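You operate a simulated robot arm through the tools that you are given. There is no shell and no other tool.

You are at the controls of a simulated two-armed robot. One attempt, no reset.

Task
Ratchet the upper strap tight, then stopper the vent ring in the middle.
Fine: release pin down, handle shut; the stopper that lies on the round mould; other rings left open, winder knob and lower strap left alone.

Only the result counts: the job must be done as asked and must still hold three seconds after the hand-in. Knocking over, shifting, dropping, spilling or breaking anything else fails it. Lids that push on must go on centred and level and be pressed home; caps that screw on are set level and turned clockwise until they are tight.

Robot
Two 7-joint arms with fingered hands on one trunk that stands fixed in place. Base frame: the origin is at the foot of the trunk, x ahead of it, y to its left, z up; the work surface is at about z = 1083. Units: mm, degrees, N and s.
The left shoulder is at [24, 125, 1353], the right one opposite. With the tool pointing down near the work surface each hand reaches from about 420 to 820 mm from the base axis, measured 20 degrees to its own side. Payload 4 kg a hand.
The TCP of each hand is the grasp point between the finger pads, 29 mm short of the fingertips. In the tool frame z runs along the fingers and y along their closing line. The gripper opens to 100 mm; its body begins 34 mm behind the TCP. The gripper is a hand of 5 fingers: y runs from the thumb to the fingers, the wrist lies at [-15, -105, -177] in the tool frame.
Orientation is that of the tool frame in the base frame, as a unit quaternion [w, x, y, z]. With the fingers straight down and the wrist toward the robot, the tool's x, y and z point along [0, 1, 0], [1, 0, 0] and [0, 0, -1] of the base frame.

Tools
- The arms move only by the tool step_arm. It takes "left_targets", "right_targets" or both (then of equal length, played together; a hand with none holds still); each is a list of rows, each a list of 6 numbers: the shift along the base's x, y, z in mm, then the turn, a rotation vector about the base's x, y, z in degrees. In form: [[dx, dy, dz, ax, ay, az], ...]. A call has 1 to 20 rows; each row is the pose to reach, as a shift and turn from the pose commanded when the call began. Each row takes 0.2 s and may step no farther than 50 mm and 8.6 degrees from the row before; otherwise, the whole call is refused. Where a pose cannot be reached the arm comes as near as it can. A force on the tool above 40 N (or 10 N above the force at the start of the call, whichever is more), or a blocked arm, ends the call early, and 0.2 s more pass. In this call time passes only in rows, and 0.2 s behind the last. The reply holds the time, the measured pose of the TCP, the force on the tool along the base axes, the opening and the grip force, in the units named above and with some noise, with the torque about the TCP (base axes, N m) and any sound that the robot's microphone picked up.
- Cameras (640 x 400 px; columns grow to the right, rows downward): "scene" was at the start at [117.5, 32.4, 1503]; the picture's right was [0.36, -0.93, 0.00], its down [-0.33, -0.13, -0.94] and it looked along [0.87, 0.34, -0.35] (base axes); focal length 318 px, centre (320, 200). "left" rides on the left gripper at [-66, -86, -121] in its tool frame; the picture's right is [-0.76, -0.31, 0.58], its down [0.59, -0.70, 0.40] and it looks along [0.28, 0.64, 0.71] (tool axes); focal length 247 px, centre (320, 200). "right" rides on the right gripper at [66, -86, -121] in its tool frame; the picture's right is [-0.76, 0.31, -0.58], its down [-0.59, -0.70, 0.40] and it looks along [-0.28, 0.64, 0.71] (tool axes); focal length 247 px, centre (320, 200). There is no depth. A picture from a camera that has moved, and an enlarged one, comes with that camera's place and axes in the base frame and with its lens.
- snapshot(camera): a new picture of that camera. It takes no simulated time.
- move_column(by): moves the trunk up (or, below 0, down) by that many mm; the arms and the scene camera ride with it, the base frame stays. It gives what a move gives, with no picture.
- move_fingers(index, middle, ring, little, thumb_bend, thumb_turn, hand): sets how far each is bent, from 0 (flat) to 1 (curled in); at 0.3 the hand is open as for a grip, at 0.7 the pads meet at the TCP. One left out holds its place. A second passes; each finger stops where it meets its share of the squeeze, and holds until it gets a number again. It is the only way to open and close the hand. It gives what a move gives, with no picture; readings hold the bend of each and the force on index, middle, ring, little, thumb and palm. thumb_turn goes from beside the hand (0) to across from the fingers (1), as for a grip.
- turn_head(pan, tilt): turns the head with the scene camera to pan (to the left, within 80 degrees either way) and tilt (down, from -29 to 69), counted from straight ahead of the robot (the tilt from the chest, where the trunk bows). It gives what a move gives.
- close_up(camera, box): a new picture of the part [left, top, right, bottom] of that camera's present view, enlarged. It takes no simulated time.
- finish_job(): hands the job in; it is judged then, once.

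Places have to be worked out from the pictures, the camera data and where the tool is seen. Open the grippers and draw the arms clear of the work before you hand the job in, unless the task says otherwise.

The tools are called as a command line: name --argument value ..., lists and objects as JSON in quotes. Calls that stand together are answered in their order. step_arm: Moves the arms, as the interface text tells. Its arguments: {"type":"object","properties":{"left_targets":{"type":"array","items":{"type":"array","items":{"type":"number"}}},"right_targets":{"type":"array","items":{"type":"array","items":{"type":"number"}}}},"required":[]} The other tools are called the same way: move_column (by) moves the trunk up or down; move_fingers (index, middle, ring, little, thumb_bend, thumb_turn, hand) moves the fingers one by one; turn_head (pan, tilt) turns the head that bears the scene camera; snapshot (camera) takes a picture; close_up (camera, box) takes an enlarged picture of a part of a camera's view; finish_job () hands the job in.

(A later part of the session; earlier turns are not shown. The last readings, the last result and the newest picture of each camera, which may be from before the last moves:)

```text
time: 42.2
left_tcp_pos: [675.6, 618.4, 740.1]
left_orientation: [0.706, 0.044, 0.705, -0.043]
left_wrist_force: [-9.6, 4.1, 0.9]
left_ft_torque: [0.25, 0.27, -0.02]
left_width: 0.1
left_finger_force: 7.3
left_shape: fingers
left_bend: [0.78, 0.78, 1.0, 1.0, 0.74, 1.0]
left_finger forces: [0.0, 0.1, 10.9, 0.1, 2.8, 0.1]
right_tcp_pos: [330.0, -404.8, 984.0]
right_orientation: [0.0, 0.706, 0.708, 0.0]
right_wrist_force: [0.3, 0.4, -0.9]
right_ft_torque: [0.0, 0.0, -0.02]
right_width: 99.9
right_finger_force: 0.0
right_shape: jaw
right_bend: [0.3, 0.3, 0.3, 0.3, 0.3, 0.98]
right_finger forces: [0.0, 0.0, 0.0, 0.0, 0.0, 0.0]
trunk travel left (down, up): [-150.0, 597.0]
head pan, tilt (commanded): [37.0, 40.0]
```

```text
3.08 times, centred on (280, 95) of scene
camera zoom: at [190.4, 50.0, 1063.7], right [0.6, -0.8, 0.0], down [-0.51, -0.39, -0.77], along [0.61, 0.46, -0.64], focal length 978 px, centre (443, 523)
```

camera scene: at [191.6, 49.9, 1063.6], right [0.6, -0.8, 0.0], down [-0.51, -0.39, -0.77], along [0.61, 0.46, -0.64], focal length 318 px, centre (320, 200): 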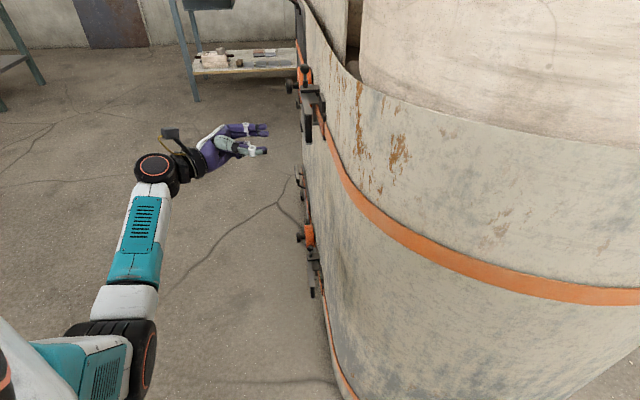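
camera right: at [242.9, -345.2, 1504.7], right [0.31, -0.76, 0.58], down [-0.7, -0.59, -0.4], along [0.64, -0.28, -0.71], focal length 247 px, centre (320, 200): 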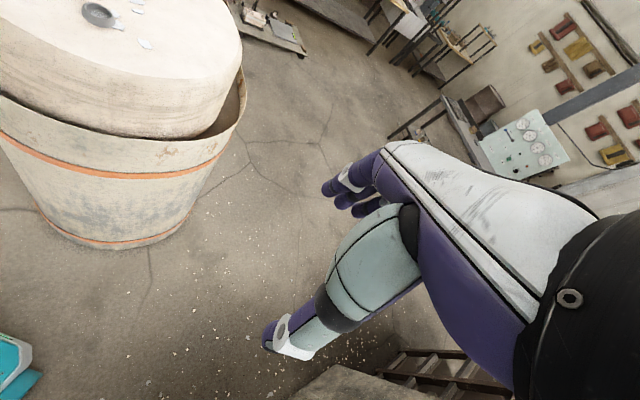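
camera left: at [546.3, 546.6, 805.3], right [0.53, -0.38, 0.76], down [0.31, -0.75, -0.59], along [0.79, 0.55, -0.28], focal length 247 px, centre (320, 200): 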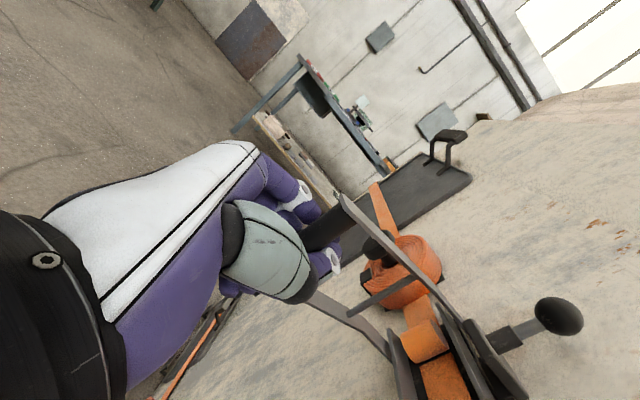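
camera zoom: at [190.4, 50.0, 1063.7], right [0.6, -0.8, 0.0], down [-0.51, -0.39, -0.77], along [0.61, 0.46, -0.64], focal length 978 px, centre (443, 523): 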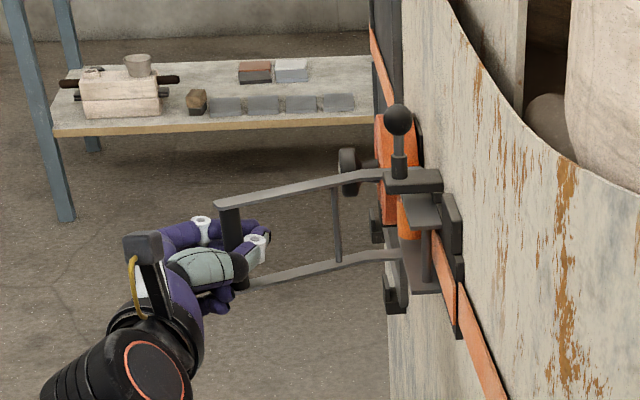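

The handle is at about 88° and still free. I continue to about 110° to look for an end stop or click.

step_arm --left_targets '[[8.9, 7.3, 0, 0, 0, 2.2], [18.5, 13.7, 0, 0, 0, 4.4], [28.7, 19.1, 0, 0, 0, 6.6], [39.5, 23.5, 0, 0, 0, 8.8]]'

snapshot --camera "left"

close_up --camera "scene" --box '[220, 30, 340, 160]'

```text
time: 42.9
left_tcp_pos: [692.9, 641.0, 742.4]
left_orientation: [0.709, 0.007, 0.705, -0.001]
left_wrist_force: [-15.1, 7.0, 1.7]
left_ft_torque: [0.27, 0.52, -0.25]
left_width: 0.0
left_finger_force: 12.5
left_shape: fingers
left_bend: [0.78, 0.78, 1.0, 1.0, 0.74, 1.0]
left_finger forces: [0.0, 0.0, 19.9, 1.1, 3.8, 0.1]
right_tcp_pos: [329.4, -405.6, 984.7]
right_orientation: [0.0, 0.706, 0.708, 0.0]
right_wrist_force: [-0.3, -0.1, 0.4]
right_ft_torque: [-0.05, -0.01, 0.03]
right_width: 99.9
right_finger_force: 0.2
right_shape: jaw
right_bend: [0.3, 0.3, 0.3, 0.3, 0.3, 0.98]
right_finger forces: [0.0, 0.0, 0.0, 0.1, 0.1, 0.0]
trunk travel left (down, up): [-150.0, 597.0]
head pan, tilt (commanded): [37.0, 40.0]
stopped in row 3 (left hand): the force on the tool passed its limit at 43 N (the readings are from after the stop); the commanded pose is now the measured one
```

```text
taken
camera left: at [573.1, 554.8, 806.6], right [0.57, -0.32, 0.76], down [0.39, -0.7, -0.59], along [0.72, 0.64, -0.27], focal length 247 px, centre (320, 200)
```

left: 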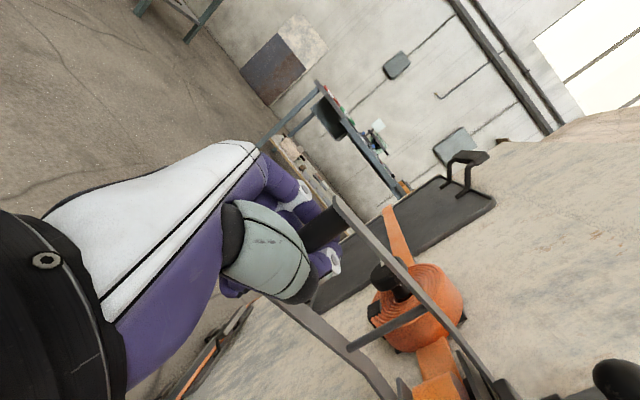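

```text
3.08 times, centred on (280, 95) of scene
camera zoom: at [191.0, 50.2, 1063.6], right [0.6, -0.8, 0.0], down [-0.51, -0.39, -0.77], along [0.61, 0.46, -0.64], focal length 978 px, centre (443, 523)
```

zoom: 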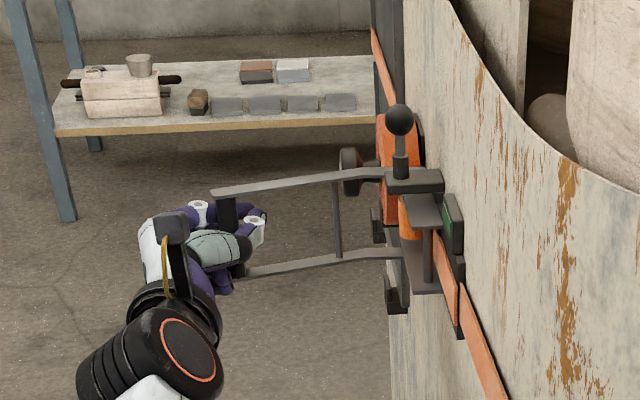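

The indicator on the upper ratchet now shows green, so that last part of the opening stroke took up the strap. I'll zoom in on the indicator.

close_up --camera "scene" --box '[290, 80, 322, 110]'

close_up --camera "scene" --box '[294, 240, 334, 290]'

close_up --camera "left" --box '[340, 160, 640, 400]'

```text
13.33 times, centred on (306, 95) of scene
camera zoom: at [191.0, 50.2, 1063.6], right [0.6, -0.8, 0.0], down [-0.51, -0.39, -0.77], along [0.61, 0.46, -0.64], focal length 4236 px, centre (507, 1600)
```

zoom: 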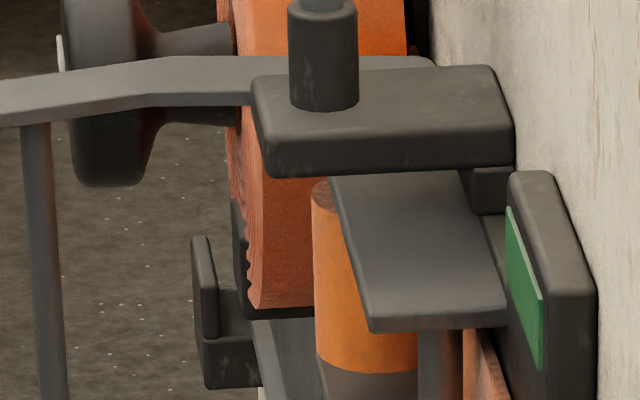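

```text
8.00 times, centred on (314, 265) of scene
camera zoom: at [191.0, 50.2, 1063.6], right [0.6, -0.8, 0.0], down [-0.51, -0.39, -0.77], along [0.61, 0.46, -0.64], focal length 2541 px, centre (368, -320)
```

zoom: 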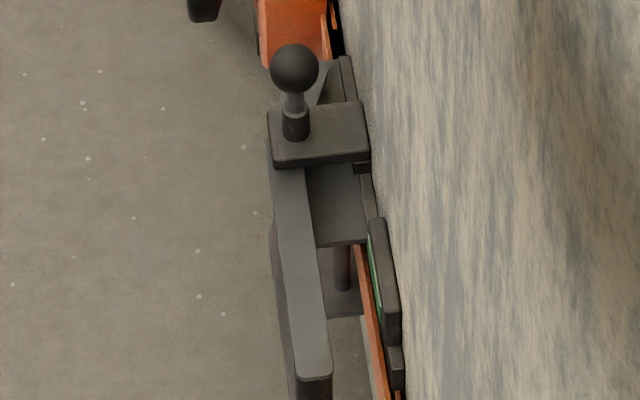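

```text
1.67 times, centred on (490, 280) of left
camera zoom: at [573.1, 554.8, 806.6], right [0.57, -0.32, 0.76], down [0.39, -0.7, -0.59], along [0.72, 0.64, -0.27], focal length 412 px, centre (37, 67)
```

zoom: 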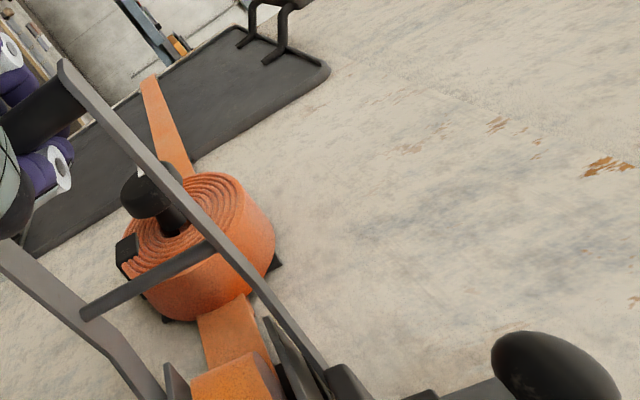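

The green flag matches the lower, tight strap. Now I swing the handle back toward shut along the same arc and check that the flag stays green.

step_arm --left_targets '[[2.3, -12.9, -1, 0, 0, -2.7], [-7.3, -19.3, -1, 0, 0, -4.9], [-16.2, -26.6, -2, 0, 0, -7.1], [-24.3, -34.7, -2, 0, 0, -9.3], [-31.5, -43.5, -2, 0, 0, -11.5], [-37.6, -53, -2, 0, 0, -13.7], [-42.9, -63.1, -3, 0, 0, -15.9], [-47, -73.7, -3, 0, 0, -18.1], [-50, -84.5, -3, 0, 0, -20.3], [-51.9, -95.7, -3, 0, 0, -22.5], [-52.6, -107.1, -3, 0, 0, -24.7], [-52.3, -118.5, -3, 0, 0, -26.9], [-50.7, -129.7, -3, 0, 0, -29.1], [-47.9, -140.9, -3, 0, 0, -31.3], [-44.1, -151.8, -3, 0, 0, -33.5], [-39.2, -162.3, -3, 0, 0, -35.7]]'

close_up --camera "scene" --box '[260, 50, 340, 160]'

snapshot --camera "left"

```text
time: 43.5
left_tcp_pos: [687.0, 628.5, 741.8]
left_orientation: [0.709, 0.029, 0.704, -0.022]
left_wrist_force: [-17.5, 11.9, -1.1]
left_ft_torque: [0.34, 0.5, -0.27]
left_width: 0.2
left_finger_force: 12.5
left_shape: fingers
left_bend: [0.78, 0.78, 1.0, 1.0, 0.74, 1.0]
left_finger forces: [0.0, 0.1, 24.5, 0.0, 0.7, 0.1]
right_tcp_pos: [326.7, -406.2, 984.6]
right_orientation: [0.0, 0.708, 0.707, 0.0]
right_wrist_force: [0.2, 0.2, -0.4]
right_ft_torque: [-0.01, 0.02, 0.0]
right_width: 99.8
right_finger_force: 0.1
right_shape: jaw
right_bend: [0.3, 0.3, 0.3, 0.3, 0.3, 0.98]
right_finger forces: [0.1, 0.1, 0.0, 0.0, 0.0, 0.0]
trunk travel left (down, up): [-150.0, 597.0]
head pan, tilt (commanded): [37.0, 40.0]
stopped in row 2 (left hand): the force on the tool passed its limit at 40 N (the readings are from after the stop); the commanded pose is now the measured one
```

```text
3.64 times, centred on (300, 105) of scene
camera zoom: at [191.1, 50.4, 1063.6], right [0.6, -0.8, 0.0], down [-0.51, -0.39, -0.77], along [0.61, 0.46, -0.64], focal length 1155 px, centre (393, 546)
```

zoom: 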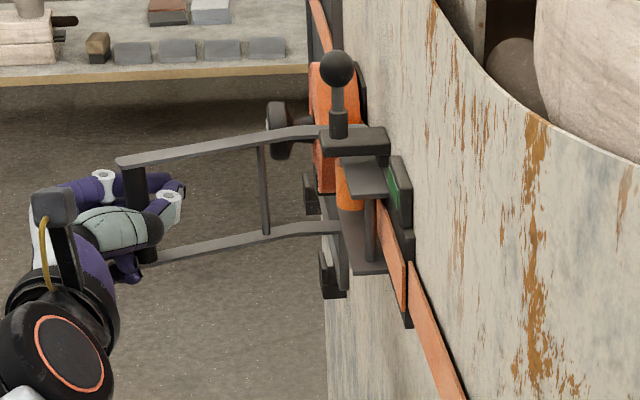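

```text
taken
camera left: at [561.1, 550.4, 806.3], right [0.55, -0.36, 0.76], down [0.35, -0.72, -0.59], along [0.76, 0.59, -0.27], focal length 247 px, centre (320, 200)
```

left: 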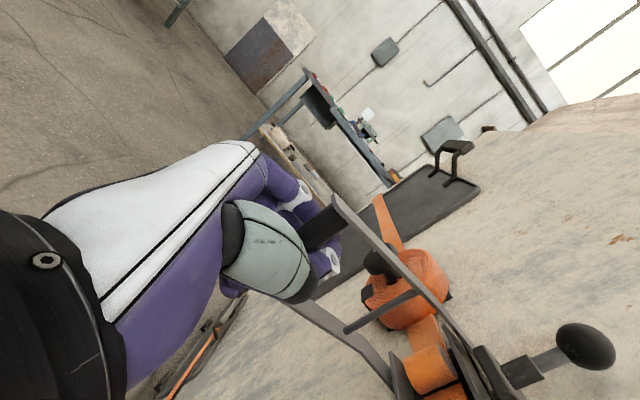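

The curled ring finger is now taking 24 N against the handle. I'll zoom in on the hand to understand the contact.

close_up --camera "scene" --box '[200, 80, 264, 140]'

close_up --camera "left" --box '[200, 150, 440, 330]'

```text
6.67 times, centred on (232, 110) of scene
camera zoom: at [191.1, 50.4, 1063.6], right [0.6, -0.8, 0.0], down [-0.51, -0.39, -0.77], along [0.61, 0.46, -0.64], focal length 2118 px, centre (907, 800)
```

zoom: 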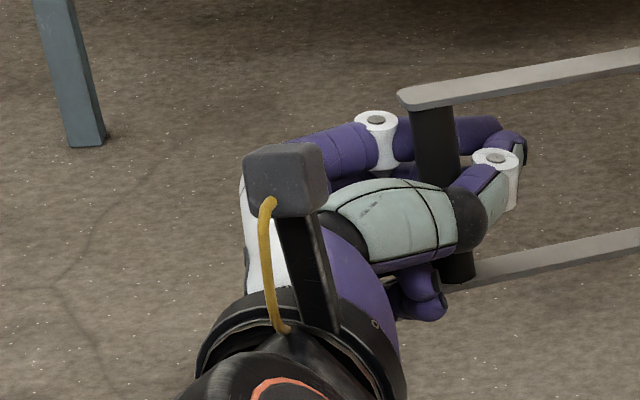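

```text
2.22 times, centred on (320, 240) of left
camera zoom: at [561.1, 550.4, 806.3], right [0.55, -0.36, 0.76], down [0.35, -0.72, -0.59], along [0.76, 0.59, -0.27], focal length 549 px, centre (320, 111)
```

zoom: 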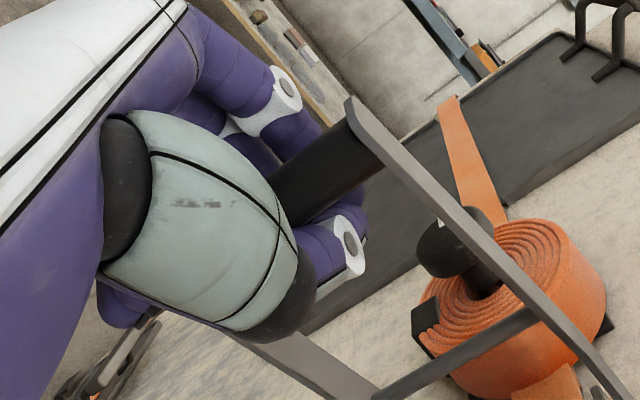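

Using the scene camera the bar is really at (675, 624), with the pivot near (795, 540) and radius ≈147 mm, so my hand was pressed too far forward onto it. I first back the hand off along its own axis to relieve that, then follow the corrected arc toward shut.

step_arm --left_targets '[[-7, -2, -1, 0, 0, 0], [-14.4, -4.1, -2, 0, 0, 0], [-20, -12.6, -2, 0, 0, -2.2], [-26.1, -23.8, -2, 0, 0, -4.9], [-31.2, -35.4, -2, 0, 0, -7.6], [-35.2, -47.5, -2, 0, 0, -10.3]]'

close_up --camera "scene" --box '[220, 50, 340, 160]'

snapshot --camera "left"

```text
time: 44.9
left_tcp_pos: [652.5, 577.9, 739.5]
left_orientation: [0.703, 0.095, 0.699, -0.088]
left_wrist_force: [5.0, 2.0, 1.4]
left_ft_torque: [-0.03, 0.04, 0.01]
left_width: 0.2
left_finger_force: 2.7
left_shape: fingers
left_bend: [0.78, 0.77, 1.0, 1.0, 0.74, 1.0]
left_finger forces: [1.8, 4.2, 0.1, 0.0, 0.0, 0.0]
right_tcp_pos: [327.8, -406.1, 984.4]
right_orientation: [-0.001, 0.707, 0.707, -0.001]
right_wrist_force: [0.5, 0.2, -0.2]
right_ft_torque: [-0.01, 0.0, 0.01]
right_width: 99.8
right_finger_force: 0.0
right_shape: jaw
right_bend: [0.3, 0.3, 0.3, 0.3, 0.3, 0.98]
right_finger forces: [0.0, 0.0, 0.1, 0.0, 0.0, 0.0]
trunk travel left (down, up): [-150.0, 597.0]
head pan, tilt (commanded): [37.0, 40.0]
```

```text
3.64 times, centred on (280, 105) of scene
camera zoom: at [192.2, 49.9, 1063.5], right [0.6, -0.8, 0.0], down [-0.51, -0.39, -0.77], along [0.61, 0.46, -0.64], focal length 1155 px, centre (466, 546)
```

zoom: 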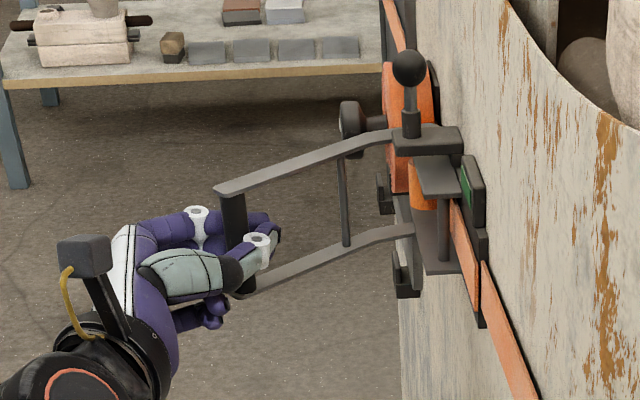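

```text
taken
camera left: at [515.6, 524.2, 803.9], right [0.47, -0.45, 0.76], down [0.21, -0.78, -0.59], along [0.86, 0.44, -0.27], focal length 247 px, centre (320, 200)
```

left: 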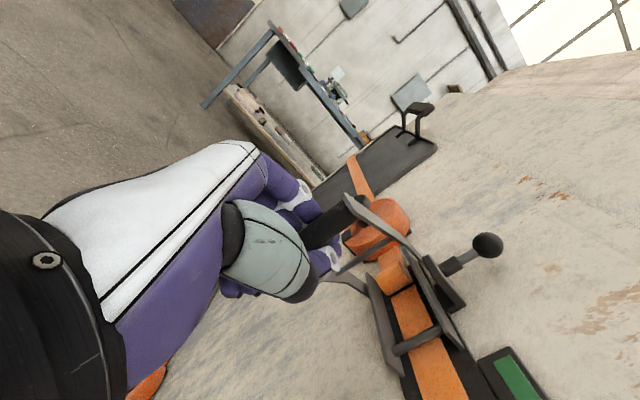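

The motion is smooth now with forces under 6 N, and the flag is still green. I continue closing.

step_arm --left_targets '[[-3, -12.4, 0, 0, 0, -2.7], [-4.9, -24.9, 0, 0, 0, -5.4], [-5.6, -37.6, 0, 0, 0, -8.1], [-5.2, -50.4, 0, 0, 0, -10.8], [-3.8, -63.1, 0, 0, 0, -13.5], [-1.1, -75.6, 0, 0, 0, -16.2], [2.5, -87.8, 0, 0, 0, -18.9], [7.3, -99.6, 0, 0, 0, -21.6], [13, -111, 0, 0, 0, -24.3], [18.4, -119.8, 0, 0, 0, -26.4], [24.3, -128.1, 0, 0, 0, -28.6]]'

close_up --camera "scene" --box '[260, 50, 340, 160]'

snapshot --camera "left"

```text
time: 47.3
left_tcp_pos: [677.2, 451.3, 740.7]
left_orientation: [0.661, 0.265, 0.653, -0.26]
left_wrist_force: [-3.2, 2.9, -1.0]
left_ft_torque: [0.1, 0.11, 0.1]
left_width: 0.0
left_finger_force: 3.3
left_shape: fingers
left_bend: [0.78, 0.78, 1.0, 1.0, 0.74, 1.0]
left_finger forces: [0.0, 1.3, 5.1, 0.0, 0.0, 0.1]
right_tcp_pos: [328.1, -406.7, 984.5]
right_orientation: [-0.001, 0.708, 0.706, -0.001]
right_wrist_force: [-1.3, 0.0, -0.5]
right_ft_torque: [0.0, 0.01, -0.03]
right_width: 99.9
right_finger_force: 0.0
right_shape: jaw
right_bend: [0.3, 0.3, 0.3, 0.3, 0.3, 0.98]
right_finger forces: [0.0, 0.0, 0.0, 0.0, 0.0, 0.1]
trunk travel left (down, up): [-150.0, 597.0]
head pan, tilt (commanded): [37.0, 40.0]
```

```text
3.64 times, centred on (300, 105) of scene
camera zoom: at [191.4, 50.0, 1063.6], right [0.6, -0.8, 0.0], down [-0.51, -0.39, -0.77], along [0.61, 0.46, -0.64], focal length 1155 px, centre (393, 546)
```

zoom: 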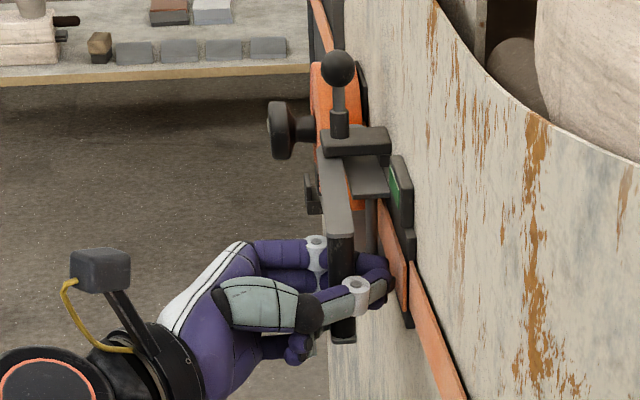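

```text
taken
camera left: at [532.0, 470.6, 804.3], right [0.2, -0.62, 0.76], down [-0.19, -0.78, -0.59], along [0.96, -0.02, -0.27], focal length 247 px, centre (320, 200)
```

left: 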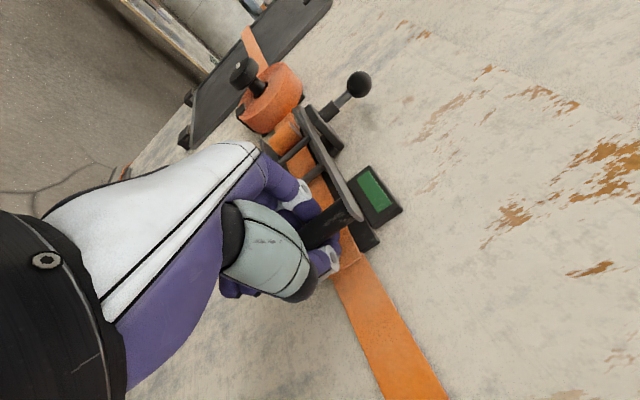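

The flag is green and the handle nearly shut. I push it further inward gently until it meets its stop.

step_arm --left_targets '[[1.5, -1.5, 0, 0, 0, 0], [3, -3, 0, 0, 0, 0], [4.5, -4.5, 0, 0, 0, 0], [6, -6, 0, 0, 0, 0]]'

close_up --camera "scene" --box '[280, 70, 330, 150]'

close_up --camera "left" --box '[230, 70, 430, 290]'

```text
time: 48.3
left_tcp_pos: [682.5, 447.9, 742.9]
left_orientation: [0.662, 0.264, 0.653, -0.258]
left_wrist_force: [-15.7, 10.3, 0.9]
left_ft_torque: [0.25, 0.28, 0.15]
left_width: 0.0
left_finger_force: 6.6
left_shape: fingers
left_bend: [0.78, 0.78, 1.0, 1.0, 0.75, 1.0]
left_finger forces: [0.0, 0.2, 12.3, 0.0, 0.6, 0.0]
right_tcp_pos: [327.8, -405.7, 985.2]
right_orientation: [0.0, 0.707, 0.707, 0.0]
right_wrist_force: [-1.0, 0.3, -0.7]
right_ft_torque: [0.01, -0.01, 0.0]
right_width: 99.7
right_finger_force: 0.1
right_shape: jaw
right_bend: [0.3, 0.3, 0.3, 0.3, 0.3, 0.98]
right_finger forces: [0.1, 0.0, 0.1, 0.0, 0.0, 0.1]
trunk travel left (down, up): [-150.0, 597.0]
head pan, tilt (commanded): [37.0, 40.0]
```

```text
5.00 times, centred on (305, 110) of scene
camera zoom: at [190.4, 50.4, 1063.8], right [0.6, -0.8, 0.0], down [-0.51, -0.39, -0.77], along [0.61, 0.46, -0.64], focal length 1588 px, centre (395, 650)
```

zoom: 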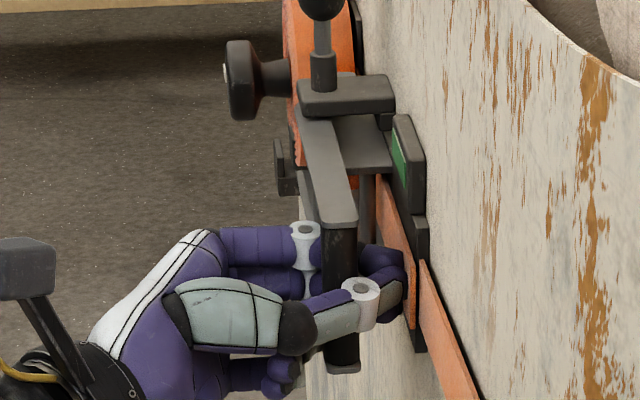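

```text
1.82 times, centred on (330, 180) of left
camera zoom: at [536.5, 466.0, 805.3], right [0.2, -0.62, 0.76], down [-0.18, -0.78, -0.59], along [0.96, -0.02, -0.27], focal length 449 px, centre (302, 236)
```

zoom: 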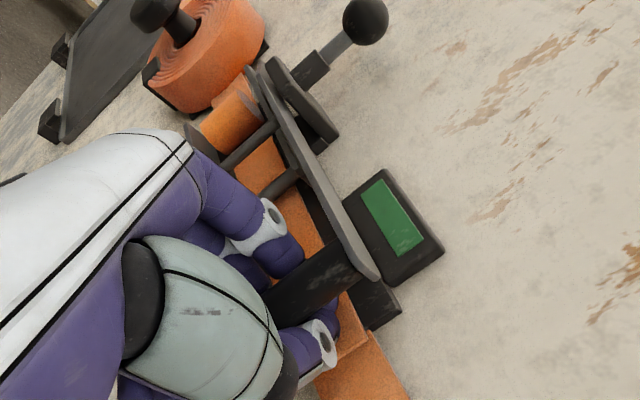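

The handle end is at exactly the same image position as before I opened it, so it is shut against its stop, with the flag green. I ease back 8 mm (within the slack of the grip), then open the fingers.

step_arm --left_targets '[[-3, 3, 0, 0, 0, 0], [-6, 6, -1, 0, 0, 0]]'

move_fingers --hand "left" --index 0.52 --middle 0.52 --thumb_bend 0.3

close_up --camera "scene" --box '[270, 60, 330, 150]'

close_up --camera "left" --box '[230, 120, 430, 320]'

```text
time: 48.9
left_tcp_pos: [676.9, 449.3, 738.9]
left_orientation: [0.661, 0.265, 0.653, -0.26]
left_wrist_force: [5.8, -2.2, 3.5]
left_ft_torque: [0.04, -0.02, -0.01]
left_width: 0.0
left_finger_force: 2.5
left_shape: fingers
left_bend: [0.78, 0.77, 1.0, 1.0, 0.75, 1.0]
left_finger forces: [1.9, 2.9, 0.1, 0.0, 0.1, 0.0]
right_tcp_pos: [327.9, -405.3, 984.8]
right_orientation: [-0.002, 0.707, 0.707, 0.0]
right_wrist_force: [0.4, 0.1, 0.7]
right_ft_torque: [0.0, -0.01, -0.01]
right_width: 99.8
right_finger_force: 0.0
right_shape: jaw
right_bend: [0.3, 0.3, 0.3, 0.3, 0.3, 0.98]
right_finger forces: [0.0, 0.0, 0.1, 0.0, 0.0, 0.1]
trunk travel left (down, up): [-150.0, 597.0]
head pan, tilt (commanded): [37.0, 40.0]
```

```text
time: 49.9
left_tcp_pos: [676.8, 450.3, 738.1]
left_orientation: [0.66, 0.264, 0.654, -0.259]
left_wrist_force: [-0.2, 0.2, -0.1]
left_ft_torque: [0.04, 0.01, -0.02]
left_width: 72.1
left_finger_force: 0.0
left_shape: fingers
left_bend: [0.52, 0.52, 1.0, 1.0, 0.3, 0.98]
left_finger forces: [0.1, 0.0, 0.1, 0.0, 0.0, 0.1]
right_tcp_pos: [327.9, -406.3, 983.9]
right_orientation: [0.0, 0.707, 0.707, 0.0]
right_wrist_force: [0.3, 0.2, 0.2]
right_ft_torque: [0.0, 0.02, -0.02]
right_width: 99.8
right_finger_force: 0.1
right_shape: jaw
right_bend: [0.3, 0.3, 0.3, 0.3, 0.3, 0.98]
right_finger forces: [0.0, 0.0, 0.1, 0.0, 0.1, 0.0]
trunk travel left (down, up): [-150.0, 597.0]
head pan, tilt (commanded): [37.0, 40.0]
```

```text
4.44 times, centred on (300, 105) of scene
camera zoom: at [191.6, 49.8, 1063.6], right [0.6, -0.8, 0.0], down [-0.51, -0.39, -0.77], along [0.61, 0.46, -0.64], focal length 1412 px, centre (409, 622)
```

zoom: 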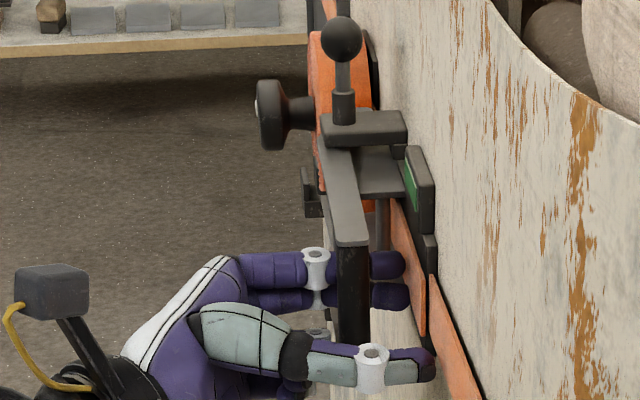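

```text
2.00 times, centred on (330, 220) of left
camera zoom: at [531.4, 470.0, 802.2], right [0.2, -0.62, 0.76], down [-0.19, -0.78, -0.59], along [0.96, -0.02, -0.27], focal length 494 px, centre (300, 160)
```

zoom: 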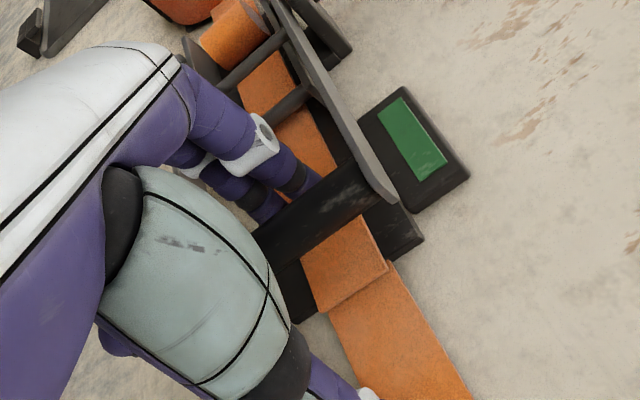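

The hand is open. Easing back tugged the handle out a few millimetres, so I withdraw along the approach axis and then push it fully shut with a closed hand.

step_arm --left_targets '[[-5, 5, 0, 0, 0, 0], [-11, 10, 0, 0, 0, 0], [-22, 20, 0, 0, 0, 0], [-33, 31, 0, 0, 0, 0], [-44, 41, 0, 0, 0, 0], [-58, 55, 0, 0, 0, 0]]'

move_fingers --hand "left" --index 1.0 --middle 1.0 --ring 1.0 --little 1.0 --thumb_bend 0.3 --thumb_turn 0.0

close_up --camera "scene" --box '[230, 60, 330, 160]'

snapshot --camera "left"

```text
time: 51.3
left_tcp_pos: [618.7, 506.9, 739.2]
left_orientation: [0.66, 0.265, 0.654, -0.259]
left_wrist_force: [0.2, 0.4, -1.2]
left_ft_torque: [0.01, 0.01, 0.03]
left_width: 71.9
left_finger_force: 0.1
left_shape: fingers
left_bend: [0.52, 0.52, 1.0, 1.0, 0.3, 0.98]
left_finger forces: [0.0, 0.1, 0.1, 0.0, 0.1, 0.1]
right_tcp_pos: [328.3, -406.9, 984.6]
right_orientation: [0.0, 0.707, 0.707, -0.001]
right_wrist_force: [-0.1, -0.4, 0.0]
right_ft_torque: [-0.03, 0.02, 0.0]
right_width: 99.8
right_finger_force: 0.0
right_shape: jaw
right_bend: [0.3, 0.3, 0.3, 0.3, 0.3, 0.98]
right_finger forces: [0.0, 0.1, 0.0, 0.1, 0.0, 0.0]
trunk travel left (down, up): [-150.0, 597.0]
head pan, tilt (commanded): [37.0, 40.0]
```

```text
time: 52.3
left_tcp_pos: [619.0, 506.6, 738.3]
left_orientation: [0.66, 0.264, 0.653, -0.26]
left_wrist_force: [0.5, -0.2, 0.1]
left_ft_torque: [-0.02, 0.0, -0.03]
left_width: 93.0
left_finger_force: 0.1
left_shape: fingers
left_bend: [1.0, 1.0, 1.0, 1.0, 0.3, 0.0]
left_finger forces: [0.0, 0.1, 0.0, 0.0, 0.0, 0.1]
right_tcp_pos: [327.4, -405.8, 984.4]
right_orientation: [-0.001, 0.708, 0.707, -0.001]
right_wrist_force: [0.3, 0.1, 0.5]
right_ft_torque: [0.02, 0.01, 0.0]
right_width: 100.0
right_finger_force: 0.0
right_shape: jaw
right_bend: [0.3, 0.3, 0.3, 0.3, 0.3, 0.98]
right_finger forces: [0.0, 0.0, 0.0, 0.0, 0.0, 0.0]
trunk travel left (down, up): [-150.0, 597.0]
head pan, tilt (commanded): [37.0, 40.0]
```

```text
4.00 times, centred on (280, 110) of scene
camera zoom: at [191.6, 49.9, 1063.6], right [0.6, -0.8, 0.0], down [-0.51, -0.39, -0.77], along [0.61, 0.46, -0.64], focal length 1271 px, centre (480, 560)
```

zoom: 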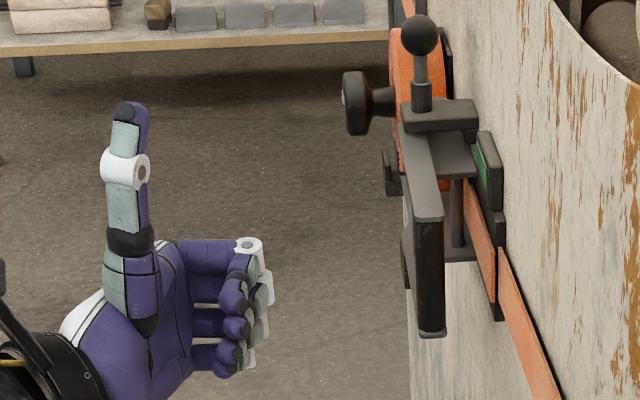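

```text
taken
camera left: at [473.9, 525.9, 802.2], right [0.2, -0.62, 0.76], down [-0.19, -0.78, -0.59], along [0.96, -0.02, -0.27], focal length 247 px, centre (320, 200)
```

left: 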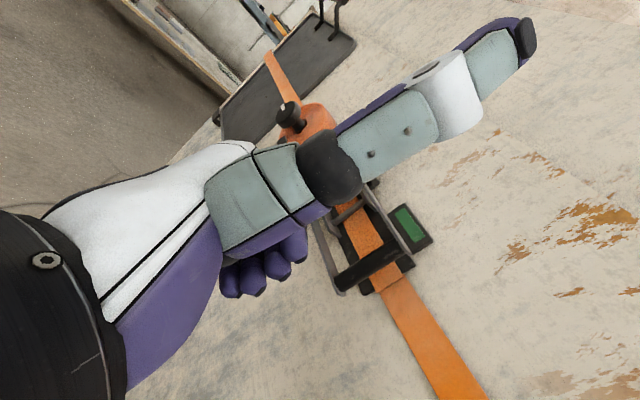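

The thumb is up out of the way and the fist is ready. I raise it 15 mm to centre it on the crossbar and push it inward until it meets resistance.

step_arm --left_targets '[[-4, -4, 15, 0, 0, 0], [8, -16, 15, 0, 0, 0], [20, -28, 15, 0, 0, 0], [32, -40, 15, 0, 0, 0], [40, -48, 15, 0, 0, 0], [44, -52, 15, 0, 0, 0], [48, -56, 15, 0, 0, 0], [51, -59, 15, 0, 0, 0], [54, -62, 15, 0, 0, 0]]'

close_up --camera "scene" --box '[250, 60, 330, 160]'

snapshot --camera "left"

```text
time: 54.3
left_tcp_pos: [674.3, 442.6, 753.3]
left_orientation: [0.661, 0.264, 0.653, -0.258]
left_wrist_force: [-3.5, 3.6, 0.1]
left_ft_torque: [0.02, 0.03, 0.01]
left_width: 93.2
left_finger_force: 2.7
left_shape: fingers
left_bend: [1.0, 1.0, 1.0, 1.0, 0.3, 0.0]
left_finger forces: [0.0, 4.9, 0.1, 0.0, 0.0, 0.1]
right_tcp_pos: [326.7, -406.4, 984.7]
right_orientation: [-0.001, 0.707, 0.707, -0.001]
right_wrist_force: [0.9, 0.3, -0.4]
right_ft_torque: [-0.03, -0.01, -0.02]
right_width: 100.0
right_finger_force: 0.0
right_shape: jaw
right_bend: [0.3, 0.3, 0.3, 0.3, 0.3, 0.98]
right_finger forces: [0.1, 0.1, 0.1, 0.0, 0.0, 0.0]
trunk travel left (down, up): [-150.0, 597.0]
head pan, tilt (commanded): [37.0, 40.0]
```

```text
4.00 times, centred on (290, 110) of scene
camera zoom: at [191.4, 50.1, 1063.6], right [0.6, -0.8, 0.0], down [-0.51, -0.39, -0.77], along [0.61, 0.46, -0.64], focal length 1271 px, centre (440, 560)
```

zoom: 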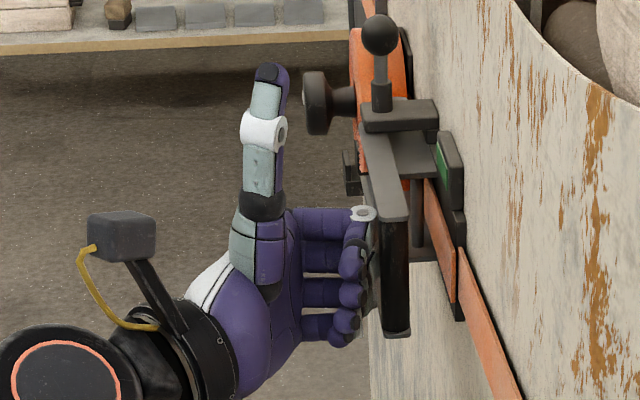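

```text
taken
camera left: at [528.9, 462.3, 817.8], right [0.2, -0.62, 0.76], down [-0.19, -0.78, -0.59], along [0.96, -0.02, -0.27], focal length 247 px, centre (320, 200)
```

left: 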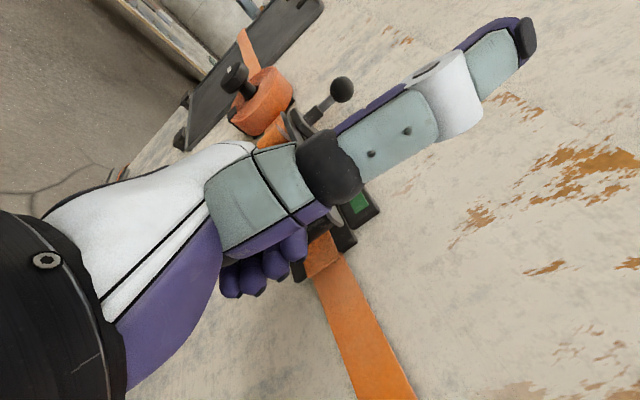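

Contact at 5 N. I push a little harder to be sure the handle is at its stop.

step_arm --left_targets '[[2, -2, 0, 0, 0, 0], [4, -4, 0, 0, 0, 0], [6, -6, 0, 0, 0, 0], [6, -6, 0, 0, 0, 0]]'

close_up --camera "scene" --box '[250, 60, 330, 160]'

```text
time: 55.3
left_tcp_pos: [678.2, 441.9, 753.4]
left_orientation: [0.662, 0.262, 0.653, -0.258]
left_wrist_force: [-16.9, 28.2, -1.7]
left_ft_torque: [0.28, 0.13, 0.14]
left_width: 92.9
left_finger_force: 16.3
left_shape: fingers
left_bend: [1.0, 1.0, 1.0, 1.0, 0.3, 0.0]
left_finger forces: [0.0, 32.9, 0.1, 0.0, 0.1, 0.0]
right_tcp_pos: [325.9, -403.8, 985.9]
right_orientation: [0.001, 0.707, 0.708, 0.0]
right_wrist_force: [-0.2, 0.4, 0.7]
right_ft_torque: [0.03, -0.01, -0.01]
right_width: 99.8
right_finger_force: 0.1
right_shape: jaw
right_bend: [0.3, 0.3, 0.3, 0.3, 0.3, 0.98]
right_finger forces: [0.0, 0.0, 0.1, 0.1, 0.0, 0.1]
trunk travel left (down, up): [-150.0, 597.0]
head pan, tilt (commanded): [37.0, 40.0]
```

```text
4.00 times, centred on (290, 110) of scene
camera zoom: at [190.4, 52.3, 1063.7], right [0.6, -0.8, 0.0], down [-0.51, -0.39, -0.77], along [0.61, 0.46, -0.64], focal length 1271 px, centre (440, 560)
```

zoom: 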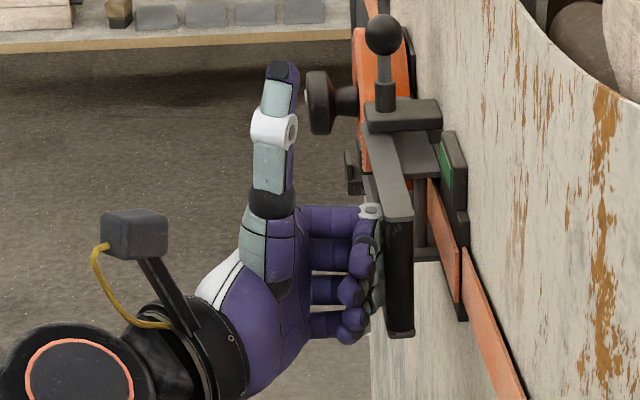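

33 N with hardly any movement: the handle is hard against its stop. I withdraw the fist and check the result.

step_arm --left_targets '[[-5, 5, 0, 0, 0, 0], [-15, 15, 0, 0, 0, 0], [-30, 30, 0, 0, 0, 0], [-50, 50, 0, 0, 0, 0], [-70, 70, 0, 0, 0, 0], [-90, 90, 0, 0, 0, 0]]'

close_up --camera "scene" --box '[280, 60, 330, 150]'

close_up --camera "left" --box '[230, 80, 480, 320]'

```text
time: 56.7
left_tcp_pos: [589.6, 526.2, 753.7]
left_orientation: [0.66, 0.265, 0.653, -0.26]
left_wrist_force: [0.4, -0.1, 0.7]
left_ft_torque: [-0.02, -0.02, 0.0]
left_width: 93.0
left_finger_force: 0.0
left_shape: fingers
left_bend: [1.0, 1.0, 1.0, 1.0, 0.3, 0.0]
left_finger forces: [0.0, 0.0, 0.1, 0.1, 0.1, 0.1]
right_tcp_pos: [328.1, -405.9, 984.6]
right_orientation: [0.0, 0.708, 0.706, 0.0]
right_wrist_force: [-0.2, -0.2, -0.1]
right_ft_torque: [-0.02, -0.02, -0.01]
right_width: 99.7
right_finger_force: 0.1
right_shape: jaw
right_bend: [0.3, 0.3, 0.3, 0.3, 0.3, 0.98]
right_finger forces: [0.2, 0.0, 0.0, 0.0, 0.0, 0.0]
trunk travel left (down, up): [-150.0, 597.0]
head pan, tilt (commanded): [37.0, 40.0]
```

```text
4.44 times, centred on (305, 105) of scene
camera zoom: at [192.3, 49.8, 1063.5], right [0.6, -0.8, 0.0], down [-0.51, -0.39, -0.77], along [0.61, 0.46, -0.64], focal length 1412 px, centre (387, 622)
```

zoom: 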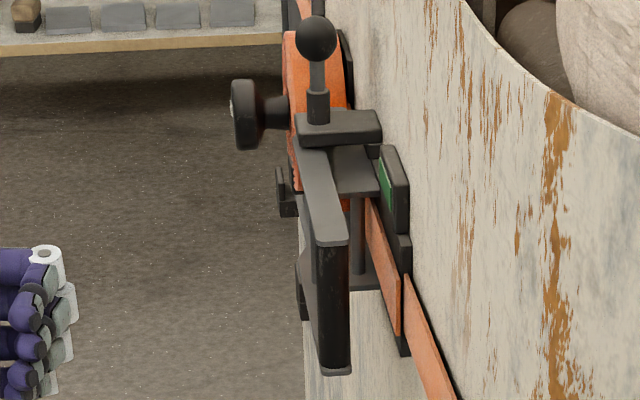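

```text
1.67 times, centred on (355, 200) of left
camera zoom: at [443.7, 546.5, 817.5], right [0.2, -0.62, 0.76], down [-0.19, -0.78, -0.59], along [0.96, -0.03, -0.27], focal length 412 px, centre (262, 200)
```

zoom: 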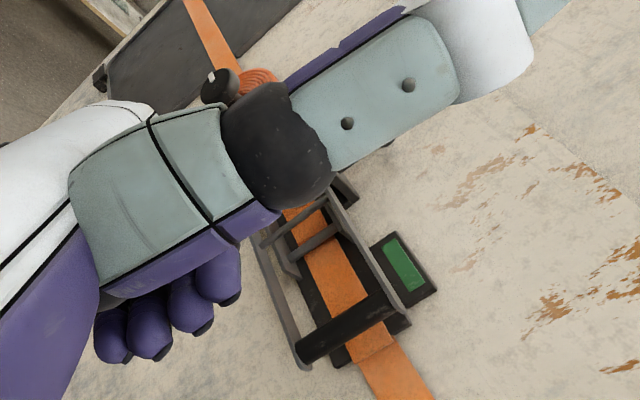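

The handle end is back at its original place and the flag is green. Let me verify that the pin hasn't crept up.

close_up --camera "scene" --box '[290, 60, 322, 80]'

close_up --camera "scene" --box '[290, 66, 330, 91]'

```text
16.00 times, centred on (306, 70) of scene
camera zoom: at [192.3, 49.8, 1063.5], right [0.6, -0.8, 0.0], down [-0.51, -0.39, -0.77], along [0.61, 0.46, -0.64], focal length 5083 px, centre (544, 2280)
```

zoom: 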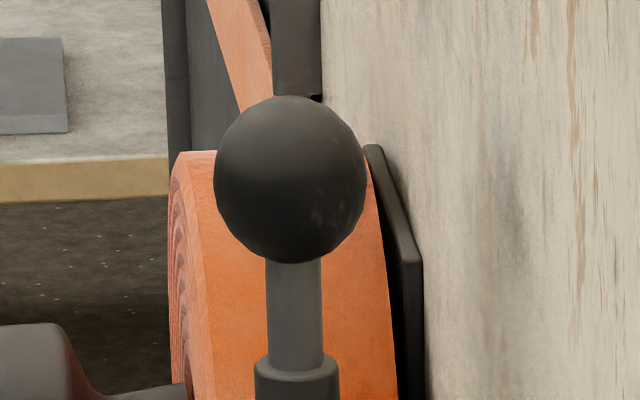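

```text
16.00 times, centred on (310, 78) of scene
camera zoom: at [192.3, 49.8, 1063.5], right [0.6, -0.8, 0.0], down [-0.51, -0.39, -0.77], along [0.61, 0.46, -0.64], focal length 5083 px, centre (480, 2144)
```

zoom: 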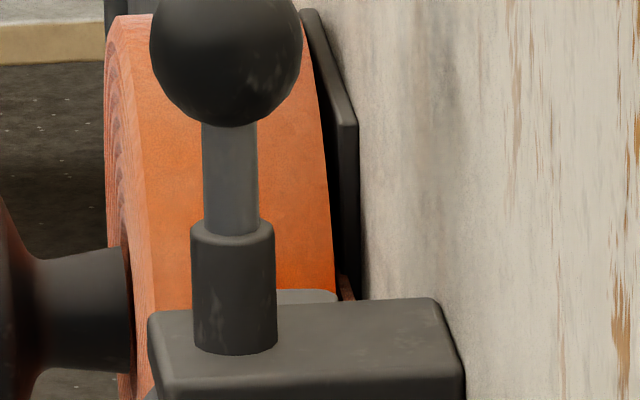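

The pin is unchanged (down), the handle shut and the strap flag green: the upper strap is done. I move the left hand further out and raise the trunk back up for the stopper.

step_arm --left_targets '[[-20, 20, 0, 0, 0, 0], [-40, 40, 10, 0, 0, 0]]'

move_column --by 200

move_column --by 200

snapshot --camera "scene"

snapshot --camera "left"

```text
time: 57.3
left_tcp_pos: [547.9, 566.2, 766.3]
left_orientation: [0.661, 0.264, 0.653, -0.259]
left_wrist_force: [0.3, 0.6, 0.9]
left_ft_torque: [0.02, -0.01, 0.03]
left_width: 93.2
left_finger_force: 0.1
left_shape: fingers
left_bend: [1.0, 1.0, 1.0, 1.0, 0.3, 0.0]
left_finger forces: [0.1, 0.0, 0.0, 0.1, 0.0, 0.0]
right_tcp_pos: [328.0, -406.5, 983.9]
right_orientation: [0.0, 0.707, 0.707, 0.0]
right_wrist_force: [-0.5, 0.0, 1.1]
right_ft_torque: [-0.02, -0.03, -0.01]
right_width: 99.7
right_finger_force: 0.0
right_shape: jaw
right_bend: [0.3, 0.3, 0.3, 0.3, 0.3, 0.98]
right_finger forces: [0.0, 0.1, 0.0, 0.0, 0.1, 0.1]
trunk travel left (down, up): [-150.0, 597.0]
head pan, tilt (commanded): [37.0, 40.0]
```

```text
time: 59.5
left_tcp_pos: [551.0, 566.1, 963.3]
left_orientation: [0.66, 0.264, 0.654, -0.258]
left_wrist_force: [-0.2, 0.0, 0.7]
left_ft_torque: [-0.01, -0.02, -0.03]
left_width: 93.0
left_finger_force: 0.1
left_shape: fingers
left_bend: [1.0, 1.0, 1.0, 1.0, 0.3, 0.0]
left_finger forces: [0.0, 0.0, 0.0, 0.0, 0.0, 0.0]
right_tcp_pos: [327.5, -405.4, 1183.7]
right_orientation: [-0.001, 0.707, 0.707, 0.0]
right_wrist_force: [-0.2, -0.3, 0.3]
right_ft_torque: [0.03, -0.01, 0.0]
right_width: 99.7
right_finger_force: 0.1
right_shape: jaw
right_bend: [0.3, 0.3, 0.3, 0.3, 0.3, 0.98]
right_finger forces: [0.0, 0.0, 0.0, 0.1, 0.0, 0.0]
trunk travel left (down, up): [-350.0, 397.0]
head pan, tilt (commanded): [37.0, 40.0]
```

```text
time: 61.6
left_tcp_pos: [550.3, 566.3, 1163.7]
left_orientation: [0.661, 0.265, 0.653, -0.259]
left_wrist_force: [-0.6, 0.6, 0.1]
left_ft_torque: [0.0, -0.01, -0.02]
left_width: 93.1
left_finger_force: 0.0
left_shape: fingers
left_bend: [1.0, 1.0, 1.0, 1.0, 0.3, 0.0]
left_finger forces: [0.0, 0.1, 0.0, 0.1, 0.0, 0.0]
right_tcp_pos: [328.2, -407.0, 1384.7]
right_orientation: [-0.001, 0.707, 0.707, 0.0]
right_wrist_force: [0.0, -0.2, -0.2]
right_ft_torque: [0.0, 0.02, 0.01]
right_width: 99.8
right_finger_force: 0.0
right_shape: jaw
right_bend: [0.3, 0.3, 0.3, 0.3, 0.3, 0.98]
right_finger forces: [0.0, 0.0, 0.0, 0.0, 0.2, 0.0]
trunk travel left (down, up): [-550.0, 197.0]
head pan, tilt (commanded): [37.0, 40.0]
```

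```text
taken
camera scene: at [98.8, 50.0, 1472.5], right [0.6, -0.8, 0.0], down [-0.51, -0.39, -0.77], along [0.61, 0.46, -0.64], focal length 318 px, centre (320, 200)
```

scene: 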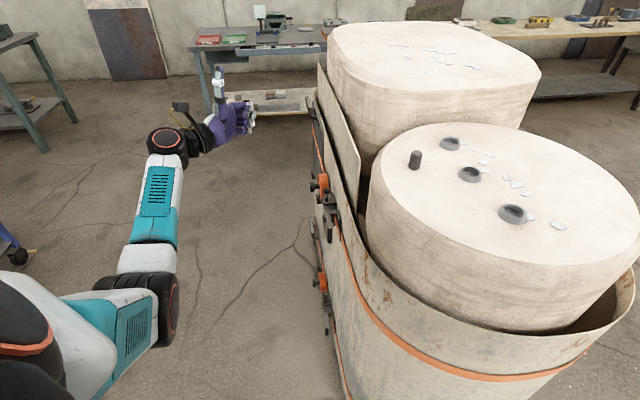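

```text
taken
camera left: at [404.7, 586.5, 1227.8], right [0.2, -0.62, 0.76], down [-0.19, -0.78, -0.59], along [0.96, -0.02, -0.27], focal length 247 px, centre (320, 200)
```

left: 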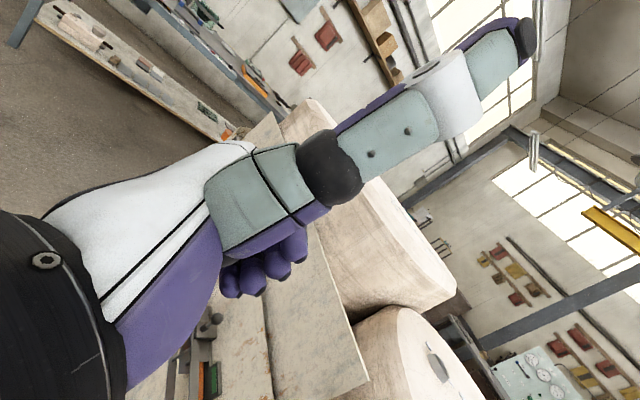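

Now I rotate the left hand back to pointing straight down while rising and moving over toward the round mould.

step_arm --left_targets '[[1, -8, 20, 7.05, 3.09, -2.98], [2, -18, 40, 14.1, 6.18, -5.97], [3, -30, 58, 21.15, 9.26, -8.95], [4, -43, 76, 28.2, 12.35, -11.93], [5, -57, 93, 35.25, 15.44, -14.92], [5, -71, 110, 42.3, 18.53, -17.9], [6, -86, 125, 49.35, 21.61, -20.88], [7, -102, 140, 56.4, 24.7, -23.87], [8, -118, 152, 63.45, 27.79, -26.85], [9, -134, 164, 70.5, 30.88, -29.83], [10, -150, 175, 77.55, 33.96, -32.82], [10, -166, 186, 84.6, 37.05, -35.8]]'

move_fingers --hand "left" --index 0.3 --middle 0.3 --ring 0.3 --little 0.3 --thumb_bend 0.3 --thumb_turn 1.0

turn_head --pan 12 --tilt 36

snapshot --camera "scene"

snapshot --camera "left"

```text
time: 64.2
left_tcp_pos: [560.0, 398.5, 1351.3]
left_orientation: [-0.002, 0.707, 0.707, -0.001]
left_wrist_force: [0.6, 0.0, -0.4]
left_ft_torque: [0.01, 0.03, 0.0]
left_width: 92.7
left_finger_force: 0.0
left_shape: fingers
left_bend: [1.0, 1.0, 1.0, 1.0, 0.3, 0.0]
left_finger forces: [0.0, 0.0, 0.0, 0.0, 0.1, 0.1]
right_tcp_pos: [327.6, -407.6, 1384.3]
right_orientation: [-0.002, 0.707, 0.707, -0.001]
right_wrist_force: [1.3, -0.4, 0.7]
right_ft_torque: [-0.01, 0.02, 0.02]
right_width: 99.9
right_finger_force: 0.1
right_shape: jaw
right_bend: [0.3, 0.3, 0.3, 0.3, 0.3, 0.98]
right_finger forces: [0.0, 0.0, 0.0, 0.0, 0.0, 0.0]
trunk travel left (down, up): [-550.0, 197.0]
head pan, tilt (commanded): [37.0, 40.0]
```

```text
time: 65.2
left_tcp_pos: [558.7, 401.0, 1351.8]
left_orientation: [0.0, 0.707, 0.707, -0.001]
left_wrist_force: [0.4, 1.0, -0.1]
left_ft_torque: [0.0, -0.01, 0.04]
left_width: 98.4
left_finger_force: 0.0
left_shape: fingers
left_bend: [0.3, 0.3, 0.3, 0.3, 0.3, 0.97]
left_finger forces: [0.0, 0.0, 0.0, 0.1, 0.0, 0.0]
right_tcp_pos: [328.5, -405.8, 1384.2]
right_orientation: [-0.001, 0.707, 0.707, -0.001]
right_wrist_force: [-0.2, -0.2, -0.6]
right_ft_torque: [-0.02, -0.02, -0.03]
right_width: 99.8
right_finger_force: 0.1
right_shape: jaw
right_bend: [0.3, 0.3, 0.3, 0.3, 0.3, 0.98]
right_finger forces: [0.1, 0.0, 0.0, 0.0, 0.1, 0.1]
trunk travel left (down, up): [-550.0, 197.0]
head pan, tilt (commanded): [37.0, 40.0]
```

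```text
time: 66.1
left_tcp_pos: [559.2, 401.6, 1351.7]
left_orientation: [-0.001, 0.707, 0.707, 0.0]
left_wrist_force: [0.3, 0.5, 0.1]
left_ft_torque: [-0.04, -0.01, 0.0]
left_width: 98.4
left_finger_force: 0.0
left_shape: fingers
left_bend: [0.3, 0.3, 0.3, 0.3, 0.3, 0.97]
left_finger forces: [0.1, 0.0, 0.1, 0.0, 0.0, 0.0]
right_tcp_pos: [328.2, -405.0, 1384.0]
right_orientation: [0.0, 0.707, 0.707, 0.0]
right_wrist_force: [0.6, -1.2, -1.2]
right_ft_torque: [0.0, 0.0, -0.03]
right_width: 99.9
right_finger_force: 0.0
right_shape: jaw
right_bend: [0.3, 0.3, 0.3, 0.3, 0.3, 0.98]
right_finger forces: [0.0, 0.0, 0.1, 0.1, 0.1, 0.0]
trunk travel left (down, up): [-550.0, 197.0]
head pan, tilt (commanded): [12.0, 36.0]
```

```text
taken
camera scene: at [116.3, 17.0, 1478.6], right [0.21, -0.98, 0.0], down [-0.58, -0.12, -0.81], along [0.79, 0.17, -0.59], focal length 318 px, centre (320, 200)
```

scene: 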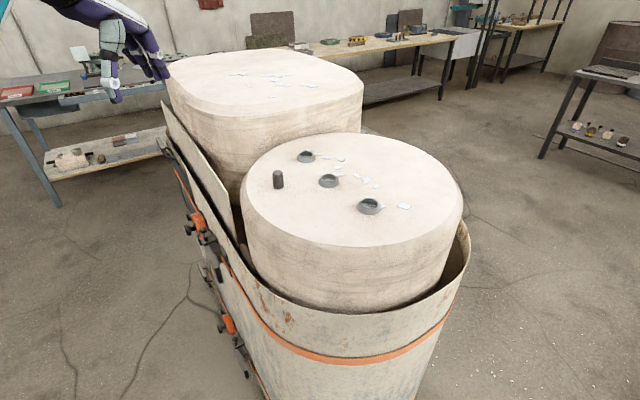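

```text
taken
camera left: at [475.8, 334.5, 1472.3], right [-0.31, -0.76, -0.58], down [-0.7, 0.59, -0.4], along [0.64, 0.28, -0.71], focal length 247 px, centre (320, 200)
```

left: 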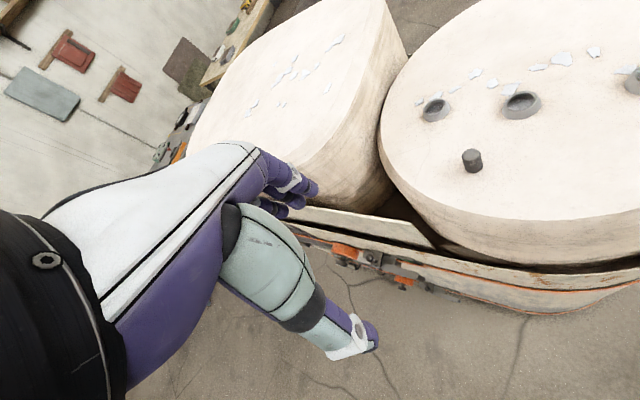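

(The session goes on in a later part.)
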